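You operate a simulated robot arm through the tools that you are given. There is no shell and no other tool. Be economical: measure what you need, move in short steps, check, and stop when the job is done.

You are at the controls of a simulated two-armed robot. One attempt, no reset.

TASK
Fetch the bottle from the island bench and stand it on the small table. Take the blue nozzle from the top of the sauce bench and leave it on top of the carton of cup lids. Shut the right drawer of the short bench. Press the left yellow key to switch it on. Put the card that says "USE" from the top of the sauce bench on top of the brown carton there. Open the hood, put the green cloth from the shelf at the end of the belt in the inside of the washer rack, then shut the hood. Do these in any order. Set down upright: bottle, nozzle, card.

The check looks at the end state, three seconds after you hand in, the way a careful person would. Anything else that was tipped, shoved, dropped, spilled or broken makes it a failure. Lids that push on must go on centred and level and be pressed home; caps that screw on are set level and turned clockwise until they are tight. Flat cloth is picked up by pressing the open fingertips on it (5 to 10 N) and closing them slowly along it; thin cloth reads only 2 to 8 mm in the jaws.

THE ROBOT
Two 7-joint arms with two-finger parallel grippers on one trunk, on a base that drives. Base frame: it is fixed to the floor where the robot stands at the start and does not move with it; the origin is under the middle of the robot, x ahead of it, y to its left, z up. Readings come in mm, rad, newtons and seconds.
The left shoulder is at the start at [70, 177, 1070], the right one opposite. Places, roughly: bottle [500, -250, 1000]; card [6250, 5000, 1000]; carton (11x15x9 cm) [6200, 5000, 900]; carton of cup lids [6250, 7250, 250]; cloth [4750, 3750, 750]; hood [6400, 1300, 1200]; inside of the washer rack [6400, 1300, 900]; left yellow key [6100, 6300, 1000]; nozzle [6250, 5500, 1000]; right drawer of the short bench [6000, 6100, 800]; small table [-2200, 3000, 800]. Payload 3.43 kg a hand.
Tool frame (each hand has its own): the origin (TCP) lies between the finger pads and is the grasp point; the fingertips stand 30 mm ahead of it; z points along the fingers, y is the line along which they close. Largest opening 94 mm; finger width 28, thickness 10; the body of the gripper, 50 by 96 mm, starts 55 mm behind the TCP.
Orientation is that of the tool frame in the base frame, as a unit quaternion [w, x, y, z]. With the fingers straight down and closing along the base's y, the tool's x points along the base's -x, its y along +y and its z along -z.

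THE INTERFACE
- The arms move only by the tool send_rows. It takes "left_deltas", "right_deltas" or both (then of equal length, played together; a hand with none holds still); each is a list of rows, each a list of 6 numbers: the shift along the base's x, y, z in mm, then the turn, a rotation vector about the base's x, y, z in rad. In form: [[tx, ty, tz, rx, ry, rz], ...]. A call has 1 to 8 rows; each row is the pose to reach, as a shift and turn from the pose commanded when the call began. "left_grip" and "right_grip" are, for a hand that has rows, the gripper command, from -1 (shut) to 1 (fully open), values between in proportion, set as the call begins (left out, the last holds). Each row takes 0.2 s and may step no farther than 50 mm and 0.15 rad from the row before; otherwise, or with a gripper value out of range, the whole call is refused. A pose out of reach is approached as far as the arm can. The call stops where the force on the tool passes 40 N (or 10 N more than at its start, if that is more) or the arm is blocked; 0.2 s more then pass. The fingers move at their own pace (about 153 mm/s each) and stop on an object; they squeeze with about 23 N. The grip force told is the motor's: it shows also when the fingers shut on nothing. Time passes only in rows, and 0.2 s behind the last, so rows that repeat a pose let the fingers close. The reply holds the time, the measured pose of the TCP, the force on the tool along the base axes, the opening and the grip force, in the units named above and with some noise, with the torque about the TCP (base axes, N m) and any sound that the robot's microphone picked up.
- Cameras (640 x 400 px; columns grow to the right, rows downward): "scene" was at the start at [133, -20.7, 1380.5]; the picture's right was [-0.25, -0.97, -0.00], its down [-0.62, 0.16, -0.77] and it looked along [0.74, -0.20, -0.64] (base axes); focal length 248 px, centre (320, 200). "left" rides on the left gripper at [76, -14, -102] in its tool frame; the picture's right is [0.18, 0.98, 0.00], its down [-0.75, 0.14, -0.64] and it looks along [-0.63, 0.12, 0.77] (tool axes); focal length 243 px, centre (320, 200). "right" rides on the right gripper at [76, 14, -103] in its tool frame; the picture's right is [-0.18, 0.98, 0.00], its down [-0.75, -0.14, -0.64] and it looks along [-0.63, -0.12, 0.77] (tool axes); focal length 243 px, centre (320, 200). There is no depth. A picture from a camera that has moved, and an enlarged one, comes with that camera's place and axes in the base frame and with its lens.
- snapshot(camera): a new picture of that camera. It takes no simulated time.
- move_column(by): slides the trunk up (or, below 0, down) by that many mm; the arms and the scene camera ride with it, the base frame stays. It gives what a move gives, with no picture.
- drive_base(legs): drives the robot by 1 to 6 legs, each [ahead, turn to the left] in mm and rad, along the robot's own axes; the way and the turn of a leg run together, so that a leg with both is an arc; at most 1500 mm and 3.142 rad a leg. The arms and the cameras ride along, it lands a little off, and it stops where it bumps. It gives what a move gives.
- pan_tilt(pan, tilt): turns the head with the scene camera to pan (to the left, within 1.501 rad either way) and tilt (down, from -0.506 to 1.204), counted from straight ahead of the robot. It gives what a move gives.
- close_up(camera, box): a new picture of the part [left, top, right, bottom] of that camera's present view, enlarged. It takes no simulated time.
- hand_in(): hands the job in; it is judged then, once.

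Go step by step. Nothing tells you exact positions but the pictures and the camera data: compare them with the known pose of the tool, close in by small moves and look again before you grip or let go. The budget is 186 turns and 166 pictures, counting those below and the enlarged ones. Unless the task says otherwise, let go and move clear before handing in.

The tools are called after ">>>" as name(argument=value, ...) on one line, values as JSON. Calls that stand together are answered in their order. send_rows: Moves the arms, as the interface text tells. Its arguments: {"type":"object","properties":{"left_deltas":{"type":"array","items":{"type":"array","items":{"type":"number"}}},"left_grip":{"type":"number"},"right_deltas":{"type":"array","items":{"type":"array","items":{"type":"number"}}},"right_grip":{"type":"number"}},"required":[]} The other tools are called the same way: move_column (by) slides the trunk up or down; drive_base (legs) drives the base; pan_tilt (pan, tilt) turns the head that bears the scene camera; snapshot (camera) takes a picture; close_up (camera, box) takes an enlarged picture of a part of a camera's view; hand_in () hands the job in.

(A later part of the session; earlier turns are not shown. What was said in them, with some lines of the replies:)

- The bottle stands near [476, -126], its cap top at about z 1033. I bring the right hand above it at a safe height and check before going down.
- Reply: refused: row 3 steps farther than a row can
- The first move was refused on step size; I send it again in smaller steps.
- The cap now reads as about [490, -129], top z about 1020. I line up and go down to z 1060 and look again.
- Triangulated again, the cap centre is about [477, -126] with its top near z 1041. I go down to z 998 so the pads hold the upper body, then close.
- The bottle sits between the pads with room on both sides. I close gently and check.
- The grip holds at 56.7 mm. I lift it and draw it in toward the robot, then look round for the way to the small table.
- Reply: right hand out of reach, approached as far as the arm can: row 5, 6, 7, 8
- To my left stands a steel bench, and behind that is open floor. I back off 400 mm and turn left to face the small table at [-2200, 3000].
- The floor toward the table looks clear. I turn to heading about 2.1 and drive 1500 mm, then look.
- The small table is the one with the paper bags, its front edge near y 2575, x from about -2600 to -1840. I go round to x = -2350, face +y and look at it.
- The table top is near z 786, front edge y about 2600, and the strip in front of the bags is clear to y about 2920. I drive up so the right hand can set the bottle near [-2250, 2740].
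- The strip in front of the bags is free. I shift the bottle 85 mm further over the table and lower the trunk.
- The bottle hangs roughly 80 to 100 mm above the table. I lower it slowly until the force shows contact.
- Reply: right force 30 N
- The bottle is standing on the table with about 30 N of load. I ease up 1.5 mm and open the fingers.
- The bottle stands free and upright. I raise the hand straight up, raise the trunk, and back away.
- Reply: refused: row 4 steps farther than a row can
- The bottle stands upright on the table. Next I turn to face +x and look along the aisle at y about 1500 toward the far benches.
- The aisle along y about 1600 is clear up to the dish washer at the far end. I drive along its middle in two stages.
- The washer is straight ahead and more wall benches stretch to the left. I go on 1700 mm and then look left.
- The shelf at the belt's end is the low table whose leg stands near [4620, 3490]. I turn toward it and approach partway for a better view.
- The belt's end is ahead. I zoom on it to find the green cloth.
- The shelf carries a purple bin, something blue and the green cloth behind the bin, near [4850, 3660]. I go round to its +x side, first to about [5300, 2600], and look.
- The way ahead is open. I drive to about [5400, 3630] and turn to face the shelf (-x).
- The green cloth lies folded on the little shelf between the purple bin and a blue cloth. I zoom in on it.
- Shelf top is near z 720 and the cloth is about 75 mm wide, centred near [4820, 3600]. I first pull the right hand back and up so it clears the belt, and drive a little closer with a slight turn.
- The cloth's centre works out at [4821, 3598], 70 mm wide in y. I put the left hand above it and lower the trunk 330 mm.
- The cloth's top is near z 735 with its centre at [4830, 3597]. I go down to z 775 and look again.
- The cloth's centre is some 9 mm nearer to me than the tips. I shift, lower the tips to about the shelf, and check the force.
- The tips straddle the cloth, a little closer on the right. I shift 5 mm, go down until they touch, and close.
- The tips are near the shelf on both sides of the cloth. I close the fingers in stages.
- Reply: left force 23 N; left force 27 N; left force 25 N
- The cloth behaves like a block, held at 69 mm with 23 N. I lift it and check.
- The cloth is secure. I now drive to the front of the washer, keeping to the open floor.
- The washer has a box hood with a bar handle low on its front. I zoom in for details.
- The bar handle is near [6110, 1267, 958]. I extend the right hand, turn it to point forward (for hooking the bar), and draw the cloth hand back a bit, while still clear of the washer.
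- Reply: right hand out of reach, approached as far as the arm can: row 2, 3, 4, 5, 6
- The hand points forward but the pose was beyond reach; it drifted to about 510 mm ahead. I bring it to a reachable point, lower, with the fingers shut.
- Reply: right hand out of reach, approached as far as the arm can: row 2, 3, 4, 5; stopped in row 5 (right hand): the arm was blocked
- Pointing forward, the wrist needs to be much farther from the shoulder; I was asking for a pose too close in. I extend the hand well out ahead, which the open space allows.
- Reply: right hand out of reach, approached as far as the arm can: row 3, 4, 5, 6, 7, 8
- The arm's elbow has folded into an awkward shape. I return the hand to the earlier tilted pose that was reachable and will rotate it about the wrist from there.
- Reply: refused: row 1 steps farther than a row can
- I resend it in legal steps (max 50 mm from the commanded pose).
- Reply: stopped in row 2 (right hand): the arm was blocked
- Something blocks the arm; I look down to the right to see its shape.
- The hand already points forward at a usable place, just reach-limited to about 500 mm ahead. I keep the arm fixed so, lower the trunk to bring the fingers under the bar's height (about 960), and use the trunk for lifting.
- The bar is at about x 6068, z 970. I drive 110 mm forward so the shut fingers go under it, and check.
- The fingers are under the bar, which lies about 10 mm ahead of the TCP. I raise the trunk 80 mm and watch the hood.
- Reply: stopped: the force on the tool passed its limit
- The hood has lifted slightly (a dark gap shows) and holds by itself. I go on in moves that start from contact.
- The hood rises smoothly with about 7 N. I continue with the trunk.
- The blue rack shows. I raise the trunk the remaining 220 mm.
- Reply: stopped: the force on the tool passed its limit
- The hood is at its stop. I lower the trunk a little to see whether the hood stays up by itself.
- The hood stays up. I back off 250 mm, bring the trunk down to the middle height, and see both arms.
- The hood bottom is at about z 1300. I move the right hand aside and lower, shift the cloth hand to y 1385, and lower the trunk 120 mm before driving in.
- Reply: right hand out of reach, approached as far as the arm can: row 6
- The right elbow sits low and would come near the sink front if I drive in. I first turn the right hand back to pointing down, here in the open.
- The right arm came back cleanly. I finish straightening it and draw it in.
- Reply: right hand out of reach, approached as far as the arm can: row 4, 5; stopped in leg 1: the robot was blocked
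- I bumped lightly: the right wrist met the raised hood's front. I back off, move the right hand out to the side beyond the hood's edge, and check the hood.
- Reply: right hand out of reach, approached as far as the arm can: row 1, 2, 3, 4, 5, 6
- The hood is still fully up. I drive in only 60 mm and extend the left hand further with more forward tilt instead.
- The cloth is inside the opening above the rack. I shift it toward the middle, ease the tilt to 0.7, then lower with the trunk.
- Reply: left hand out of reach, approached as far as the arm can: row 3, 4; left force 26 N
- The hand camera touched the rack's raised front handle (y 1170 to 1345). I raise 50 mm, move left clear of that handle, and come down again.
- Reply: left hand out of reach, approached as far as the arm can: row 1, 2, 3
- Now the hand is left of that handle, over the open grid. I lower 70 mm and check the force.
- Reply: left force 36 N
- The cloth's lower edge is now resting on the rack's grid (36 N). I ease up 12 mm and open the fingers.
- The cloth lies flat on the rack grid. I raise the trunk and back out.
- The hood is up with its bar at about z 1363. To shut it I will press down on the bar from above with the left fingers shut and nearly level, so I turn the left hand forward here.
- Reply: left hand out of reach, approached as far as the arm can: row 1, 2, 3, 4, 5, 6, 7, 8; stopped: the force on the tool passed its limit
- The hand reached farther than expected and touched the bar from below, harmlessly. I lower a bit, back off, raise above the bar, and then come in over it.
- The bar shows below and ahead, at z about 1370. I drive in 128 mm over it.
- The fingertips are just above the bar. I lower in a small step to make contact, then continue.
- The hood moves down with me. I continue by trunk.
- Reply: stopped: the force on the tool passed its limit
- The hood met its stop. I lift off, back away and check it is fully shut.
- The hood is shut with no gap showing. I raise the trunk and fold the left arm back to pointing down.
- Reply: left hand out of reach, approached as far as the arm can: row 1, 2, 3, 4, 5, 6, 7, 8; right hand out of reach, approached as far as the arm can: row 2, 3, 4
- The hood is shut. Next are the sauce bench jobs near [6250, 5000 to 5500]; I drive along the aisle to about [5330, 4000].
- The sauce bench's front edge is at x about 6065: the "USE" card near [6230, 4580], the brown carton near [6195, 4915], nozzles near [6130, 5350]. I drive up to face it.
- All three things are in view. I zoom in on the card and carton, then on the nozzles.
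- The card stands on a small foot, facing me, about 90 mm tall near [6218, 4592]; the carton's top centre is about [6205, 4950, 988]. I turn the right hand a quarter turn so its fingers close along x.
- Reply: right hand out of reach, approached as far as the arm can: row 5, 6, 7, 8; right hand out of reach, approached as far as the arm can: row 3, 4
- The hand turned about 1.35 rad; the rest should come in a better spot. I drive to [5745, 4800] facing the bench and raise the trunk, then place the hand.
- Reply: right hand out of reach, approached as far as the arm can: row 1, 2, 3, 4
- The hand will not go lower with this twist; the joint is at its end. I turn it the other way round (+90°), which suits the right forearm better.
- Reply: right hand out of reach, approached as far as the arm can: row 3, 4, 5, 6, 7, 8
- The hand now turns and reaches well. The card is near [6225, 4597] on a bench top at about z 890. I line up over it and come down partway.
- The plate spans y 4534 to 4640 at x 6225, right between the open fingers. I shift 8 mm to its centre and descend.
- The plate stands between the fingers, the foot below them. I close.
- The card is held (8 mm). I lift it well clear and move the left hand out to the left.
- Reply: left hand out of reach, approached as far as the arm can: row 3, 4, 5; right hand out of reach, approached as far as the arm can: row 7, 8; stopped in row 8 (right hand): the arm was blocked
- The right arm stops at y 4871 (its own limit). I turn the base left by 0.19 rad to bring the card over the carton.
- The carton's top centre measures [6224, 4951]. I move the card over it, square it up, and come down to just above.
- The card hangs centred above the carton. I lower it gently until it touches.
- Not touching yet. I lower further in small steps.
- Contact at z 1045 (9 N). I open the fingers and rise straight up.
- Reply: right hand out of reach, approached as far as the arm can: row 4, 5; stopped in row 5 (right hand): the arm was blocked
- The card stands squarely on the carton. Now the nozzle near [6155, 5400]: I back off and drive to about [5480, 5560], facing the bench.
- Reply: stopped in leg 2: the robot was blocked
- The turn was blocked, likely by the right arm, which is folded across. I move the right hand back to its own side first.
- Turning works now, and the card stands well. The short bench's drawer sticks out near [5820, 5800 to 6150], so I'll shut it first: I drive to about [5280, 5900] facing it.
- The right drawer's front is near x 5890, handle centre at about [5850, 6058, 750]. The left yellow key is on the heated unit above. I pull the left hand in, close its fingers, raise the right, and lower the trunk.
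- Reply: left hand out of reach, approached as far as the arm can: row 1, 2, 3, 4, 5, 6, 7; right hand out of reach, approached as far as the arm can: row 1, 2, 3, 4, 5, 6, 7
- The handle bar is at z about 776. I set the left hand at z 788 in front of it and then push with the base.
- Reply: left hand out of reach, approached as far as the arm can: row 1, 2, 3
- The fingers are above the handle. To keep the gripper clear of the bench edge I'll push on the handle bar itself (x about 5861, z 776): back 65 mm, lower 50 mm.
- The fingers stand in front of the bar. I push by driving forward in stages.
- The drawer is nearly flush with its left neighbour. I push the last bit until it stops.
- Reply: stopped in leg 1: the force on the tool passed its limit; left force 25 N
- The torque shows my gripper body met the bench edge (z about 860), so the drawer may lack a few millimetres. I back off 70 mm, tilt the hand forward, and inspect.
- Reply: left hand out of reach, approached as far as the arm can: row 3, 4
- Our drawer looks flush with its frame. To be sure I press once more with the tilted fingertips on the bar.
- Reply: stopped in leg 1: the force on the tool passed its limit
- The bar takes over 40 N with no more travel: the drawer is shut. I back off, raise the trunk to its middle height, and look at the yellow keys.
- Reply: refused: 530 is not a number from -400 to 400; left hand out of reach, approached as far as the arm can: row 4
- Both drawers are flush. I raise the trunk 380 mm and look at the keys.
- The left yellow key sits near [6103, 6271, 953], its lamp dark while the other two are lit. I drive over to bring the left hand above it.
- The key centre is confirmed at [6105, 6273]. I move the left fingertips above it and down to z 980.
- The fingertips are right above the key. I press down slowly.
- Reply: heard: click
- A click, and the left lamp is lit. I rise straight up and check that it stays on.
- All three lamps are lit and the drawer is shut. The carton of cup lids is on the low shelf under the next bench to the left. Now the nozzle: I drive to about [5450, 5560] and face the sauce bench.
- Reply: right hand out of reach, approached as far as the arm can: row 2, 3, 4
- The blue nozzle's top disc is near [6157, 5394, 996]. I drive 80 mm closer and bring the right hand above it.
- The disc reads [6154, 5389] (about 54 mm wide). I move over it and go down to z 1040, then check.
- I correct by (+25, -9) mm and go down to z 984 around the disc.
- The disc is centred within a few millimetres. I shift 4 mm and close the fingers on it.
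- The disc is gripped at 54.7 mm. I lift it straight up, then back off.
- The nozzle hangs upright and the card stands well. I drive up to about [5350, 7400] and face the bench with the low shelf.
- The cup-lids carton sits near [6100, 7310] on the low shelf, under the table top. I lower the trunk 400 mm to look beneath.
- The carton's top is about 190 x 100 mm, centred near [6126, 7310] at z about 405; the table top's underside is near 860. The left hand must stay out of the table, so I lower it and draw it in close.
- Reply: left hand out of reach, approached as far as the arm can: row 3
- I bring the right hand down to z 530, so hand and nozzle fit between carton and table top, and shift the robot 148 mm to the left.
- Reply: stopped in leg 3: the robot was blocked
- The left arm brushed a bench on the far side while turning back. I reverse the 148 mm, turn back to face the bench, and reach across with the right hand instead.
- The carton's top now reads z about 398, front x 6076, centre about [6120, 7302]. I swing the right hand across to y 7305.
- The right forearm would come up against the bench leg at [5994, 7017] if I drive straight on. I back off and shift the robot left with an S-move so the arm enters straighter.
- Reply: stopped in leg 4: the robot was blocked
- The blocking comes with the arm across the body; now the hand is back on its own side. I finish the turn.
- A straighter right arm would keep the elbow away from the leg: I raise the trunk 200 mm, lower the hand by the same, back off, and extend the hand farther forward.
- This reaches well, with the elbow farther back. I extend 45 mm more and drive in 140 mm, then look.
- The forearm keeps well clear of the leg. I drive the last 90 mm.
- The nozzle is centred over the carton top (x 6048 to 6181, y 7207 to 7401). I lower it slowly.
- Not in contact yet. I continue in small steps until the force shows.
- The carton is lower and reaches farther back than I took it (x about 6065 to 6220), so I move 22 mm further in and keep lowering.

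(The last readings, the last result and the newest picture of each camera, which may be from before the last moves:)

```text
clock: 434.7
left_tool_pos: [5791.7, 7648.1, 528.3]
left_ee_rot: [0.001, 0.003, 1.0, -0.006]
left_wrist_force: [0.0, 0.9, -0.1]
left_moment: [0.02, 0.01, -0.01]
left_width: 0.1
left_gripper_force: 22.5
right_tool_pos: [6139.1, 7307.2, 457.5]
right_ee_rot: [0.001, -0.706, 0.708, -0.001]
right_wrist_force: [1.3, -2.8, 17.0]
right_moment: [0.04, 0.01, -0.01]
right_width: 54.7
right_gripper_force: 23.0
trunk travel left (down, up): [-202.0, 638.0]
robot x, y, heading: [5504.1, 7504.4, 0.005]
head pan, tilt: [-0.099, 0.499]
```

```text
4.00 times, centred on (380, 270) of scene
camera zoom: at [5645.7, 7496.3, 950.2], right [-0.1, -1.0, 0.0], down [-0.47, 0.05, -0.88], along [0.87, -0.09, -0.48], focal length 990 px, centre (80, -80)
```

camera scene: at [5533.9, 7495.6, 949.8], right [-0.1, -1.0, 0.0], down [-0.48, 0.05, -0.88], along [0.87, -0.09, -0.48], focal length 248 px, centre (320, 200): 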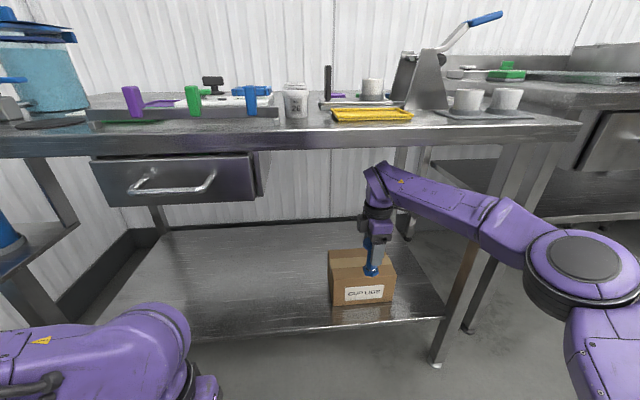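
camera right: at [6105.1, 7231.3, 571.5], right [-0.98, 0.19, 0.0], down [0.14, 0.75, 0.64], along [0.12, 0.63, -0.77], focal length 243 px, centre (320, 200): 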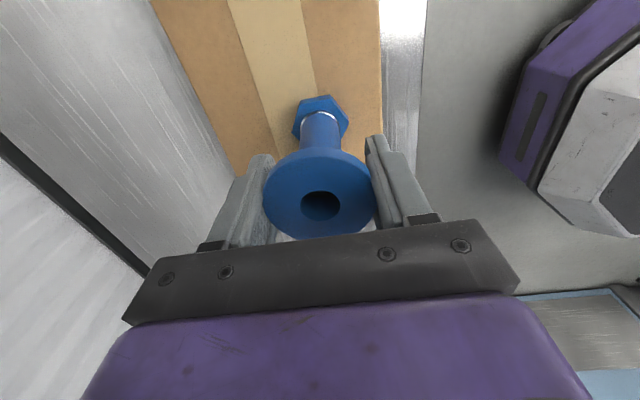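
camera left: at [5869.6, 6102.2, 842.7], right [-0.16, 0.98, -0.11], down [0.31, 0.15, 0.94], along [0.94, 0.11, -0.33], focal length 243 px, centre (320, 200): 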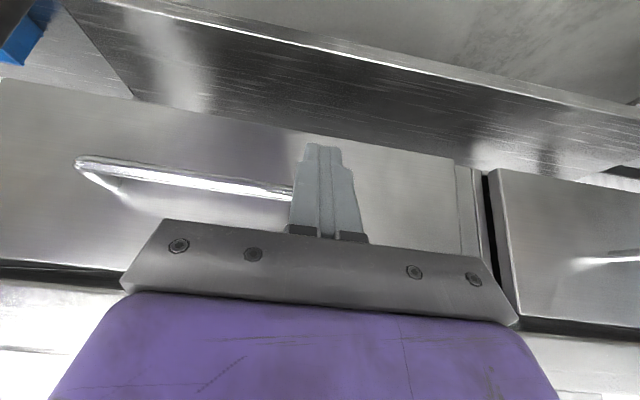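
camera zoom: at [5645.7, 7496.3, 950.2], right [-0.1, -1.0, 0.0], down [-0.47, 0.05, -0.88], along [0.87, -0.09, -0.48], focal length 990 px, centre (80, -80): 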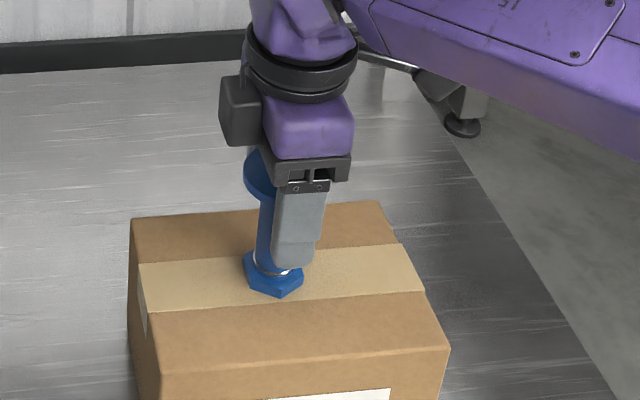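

It sits on the carton (17 N), well centred and upright. I open the fingers.

>>> send_rows(right_deltas=[[0, 0, 1, 0, 0, 0], [0, 0, 1, 0, 0, 0]])

>>> send_rows(right_deltas=[[0, 0, 0, 0, 0, 0], [0, 0, 0, 0, 0, 0], [0, 0, 0, 0, 0, 0]], right_grip=1)

>>> close_up(camera="scene", box=[330, 220, 430, 320])

>>> snapshot(camera="right")

```text
clock: 435.3
left_tool_pos: [5792.2, 7648.3, 527.0]
left_ee_rot: [0.001, 0.003, 1.0, -0.006]
left_wrist_force: [-1.3, 0.1, 0.1]
left_moment: [-0.02, -0.04, 0.01]
left_width: 0.0
left_gripper_force: 23.1
right_tool_pos: [6139.5, 7307.8, 457.1]
right_ee_rot: [0.0, -0.706, 0.708, 0.001]
right_wrist_force: [1.4, -0.6, 10.0]
right_moment: [0.12, 0.0, 0.03]
right_width: 54.5
right_gripper_force: 23.1
trunk travel left (down, up): [-202.0, 638.0]
robot x, y, heading: [5508.9, 7503.9, 0.007]
head pan, tilt: [-0.099, 0.499]
```

```text
clock: 436.1
left_tool_pos: [5793.5, 7648.2, 527.4]
left_ee_rot: [0.0, 0.003, 1.0, -0.006]
left_wrist_force: [-0.4, 0.0, -0.3]
left_moment: [0.01, -0.01, 0.01]
left_width: 0.0
left_gripper_force: 23.0
right_tool_pos: [6138.8, 7306.8, 456.1]
right_ee_rot: [0.0, -0.707, 0.708, -0.001]
right_wrist_force: [-0.2, 0.0, 0.7]
right_moment: [0.01, 0.01, -0.01]
right_width: 94.1
right_gripper_force: 0.0
trunk travel left (down, up): [-202.0, 638.0]
robot x, y, heading: [5506.4, 7501.8, 0.001]
head pan, tilt: [-0.099, 0.499]
```

```text
4.00 times, centred on (380, 270) of scene
camera zoom: at [5647.5, 7495.9, 949.9], right [-0.1, -1.0, 0.0], down [-0.48, 0.05, -0.88], along [0.87, -0.09, -0.48], focal length 990 px, centre (80, -80)
```

zoom: 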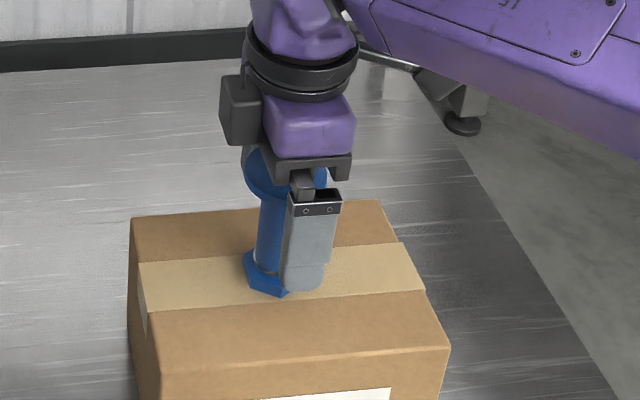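

```text
16 pictures are left
camera right: at [6127.4, 7231.2, 558.6], right [-0.98, 0.19, 0.0], down [0.14, 0.75, 0.64], along [0.12, 0.63, -0.77], focal length 243 px, centre (320, 200)
```

right: 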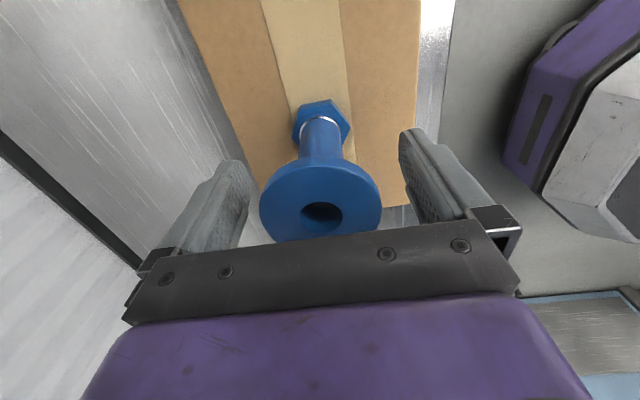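

The nozzle stands free. I raise the hand straight up to the entry height and back out.

>>> send_rows(right_deltas=[[0, 0, 20, 0, 0, 0], [0, 0, 45, 0, 0, 0], [0, 0, 65, 0, 0, 0], [0, 0, 78, 0, 0, 0]])

>>> close_up(camera="scene", box=[310, 180, 450, 320])

```text
clock: 437.1
left_tool_pos: [5792.4, 7648.1, 527.5]
left_ee_rot: [0.001, 0.003, 1.0, -0.006]
left_wrist_force: [-0.1, -0.2, -0.2]
left_moment: [-0.01, -0.03, 0.02]
left_width: 0.0
left_gripper_force: 23.7
right_tool_pos: [6140.7, 7307.9, 535.1]
right_ee_rot: [-0.001, -0.706, 0.709, 0.0]
right_wrist_force: [0.1, 0.3, 0.2]
right_moment: [0.01, -0.01, -0.05]
right_width: 94.1
right_gripper_force: 0.1
trunk travel left (down, up): [-202.0, 638.0]
robot x, y, heading: [5505.9, 7503.3, 0.008]
head pan, tilt: [-0.099, 0.499]
```

```text
2.86 times, centred on (380, 250) of scene
camera zoom: at [5647.4, 7495.9, 949.9], right [-0.1, -1.0, 0.0], down [-0.48, 0.05, -0.88], along [0.87, -0.09, -0.48], focal length 707 px, centre (149, 57)
```

zoom: 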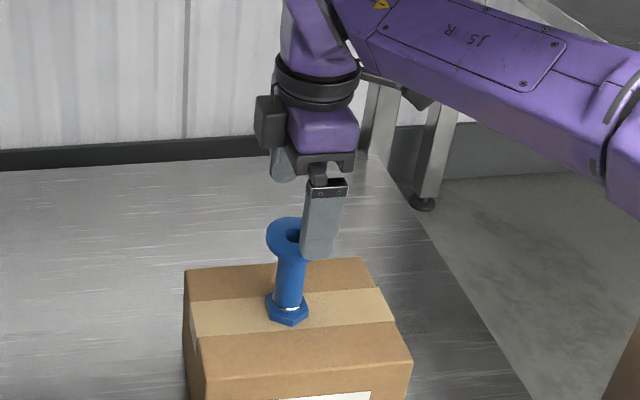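

The nozzle stands upright and the fingertips are about 30 mm above it. I back straight out.

>>> drive_base(legs=[[-420, 0]])

>>> snapshot(camera="scene")

```text
clock: 439.6
left_tool_pos: [5374.2, 7646.2, 527.1]
left_ee_rot: [0.001, 0.005, 1.0, -0.006]
left_wrist_force: [-0.7, -1.0, -0.2]
left_moment: [0.0, 0.01, 0.01]
left_width: 0.2
left_gripper_force: 23.0
right_tool_pos: [5721.7, 7306.1, 534.4]
right_ee_rot: [-0.001, -0.705, 0.709, 0.0]
right_wrist_force: [-0.2, 0.0, 0.2]
right_moment: [-0.01, 0.04, -0.01]
right_width: 93.9
right_gripper_force: 0.1
trunk travel left (down, up): [-202.0, 638.0]
robot x, y, heading: [5087.9, 7507.9, -0.0]
head pan, tilt: [-0.099, 0.499]
```

```text
14 pictures are left
camera scene: at [5229.3, 7495.2, 949.9], right [-0.1, -0.99, 0.0], down [-0.48, 0.05, -0.88], along [0.87, -0.09, -0.48], focal length 248 px, centre (320, 200)
```

scene: 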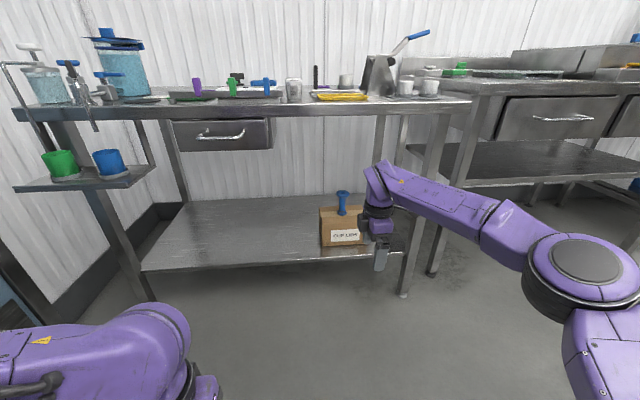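

The nozzle stands on the carton. As a last check I look left, where the left arm was blocked before, to be sure nothing was disturbed.

>>> pan_tilt(pan=1.3, tilt=0.5)

>>> snapshot(camera="scene")

```text
clock: 441.2
left_tool_pos: [5375.3, 7647.2, 526.7]
left_ee_rot: [0.001, 0.005, 1.0, -0.006]
left_wrist_force: [-0.3, -0.1, -0.1]
left_moment: [-0.04, 0.0, 0.02]
left_width: 0.1
left_gripper_force: 22.3
right_tool_pos: [5721.1, 7306.2, 533.5]
right_ee_rot: [0.0, -0.705, 0.709, 0.0]
right_wrist_force: [-0.2, -0.6, 0.0]
right_moment: [-0.01, 0.03, 0.01]
right_width: 93.9
right_gripper_force: 0.0
trunk travel left (down, up): [-202.0, 638.0]
robot x, y, heading: [5091.0, 7504.5, -0.003]
head pan, tilt: [1.3, 0.499]
```

```text
13 pictures are left
camera scene: at [5163.3, 7591.9, 949.9], right [0.96, -0.27, 0.0], down [-0.13, -0.46, -0.88], along [0.24, 0.85, -0.48], focal length 248 px, centre (320, 200)
```

scene: 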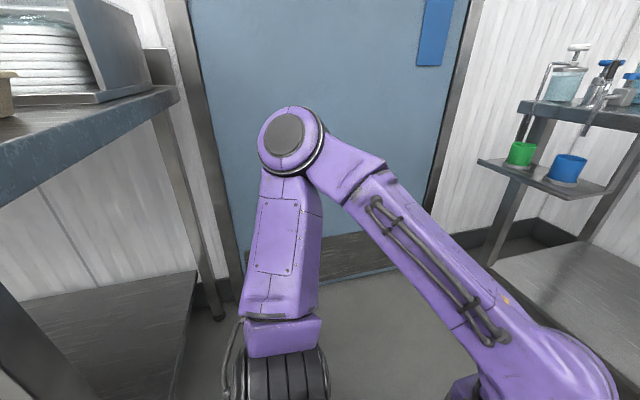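

Everything in view is standing where it was, and all six jobs are done with both hands empty and clear. I hand the job in.

>>> hand_in()

```text
The job is handed in.
```

I finished all six jobs and handed in.

- **Bottle:** it stands on the small table.
- **Cloth and hood:** the green cloth lies in the washer rack. The hood is shut again.
- **Card:** the "USE" card stands on the brown carton.
- **Drawer:** the right drawer of the short bench is shut.
- **Key:** the left yellow key is on and its lamp is lit.
- **Nozzle:** the blue nozzle stands on the cup-lids carton.

The right wrist bumped the raised hood once, and the base was blocked on three turns. My last pictures showed nothing tipped or moved.
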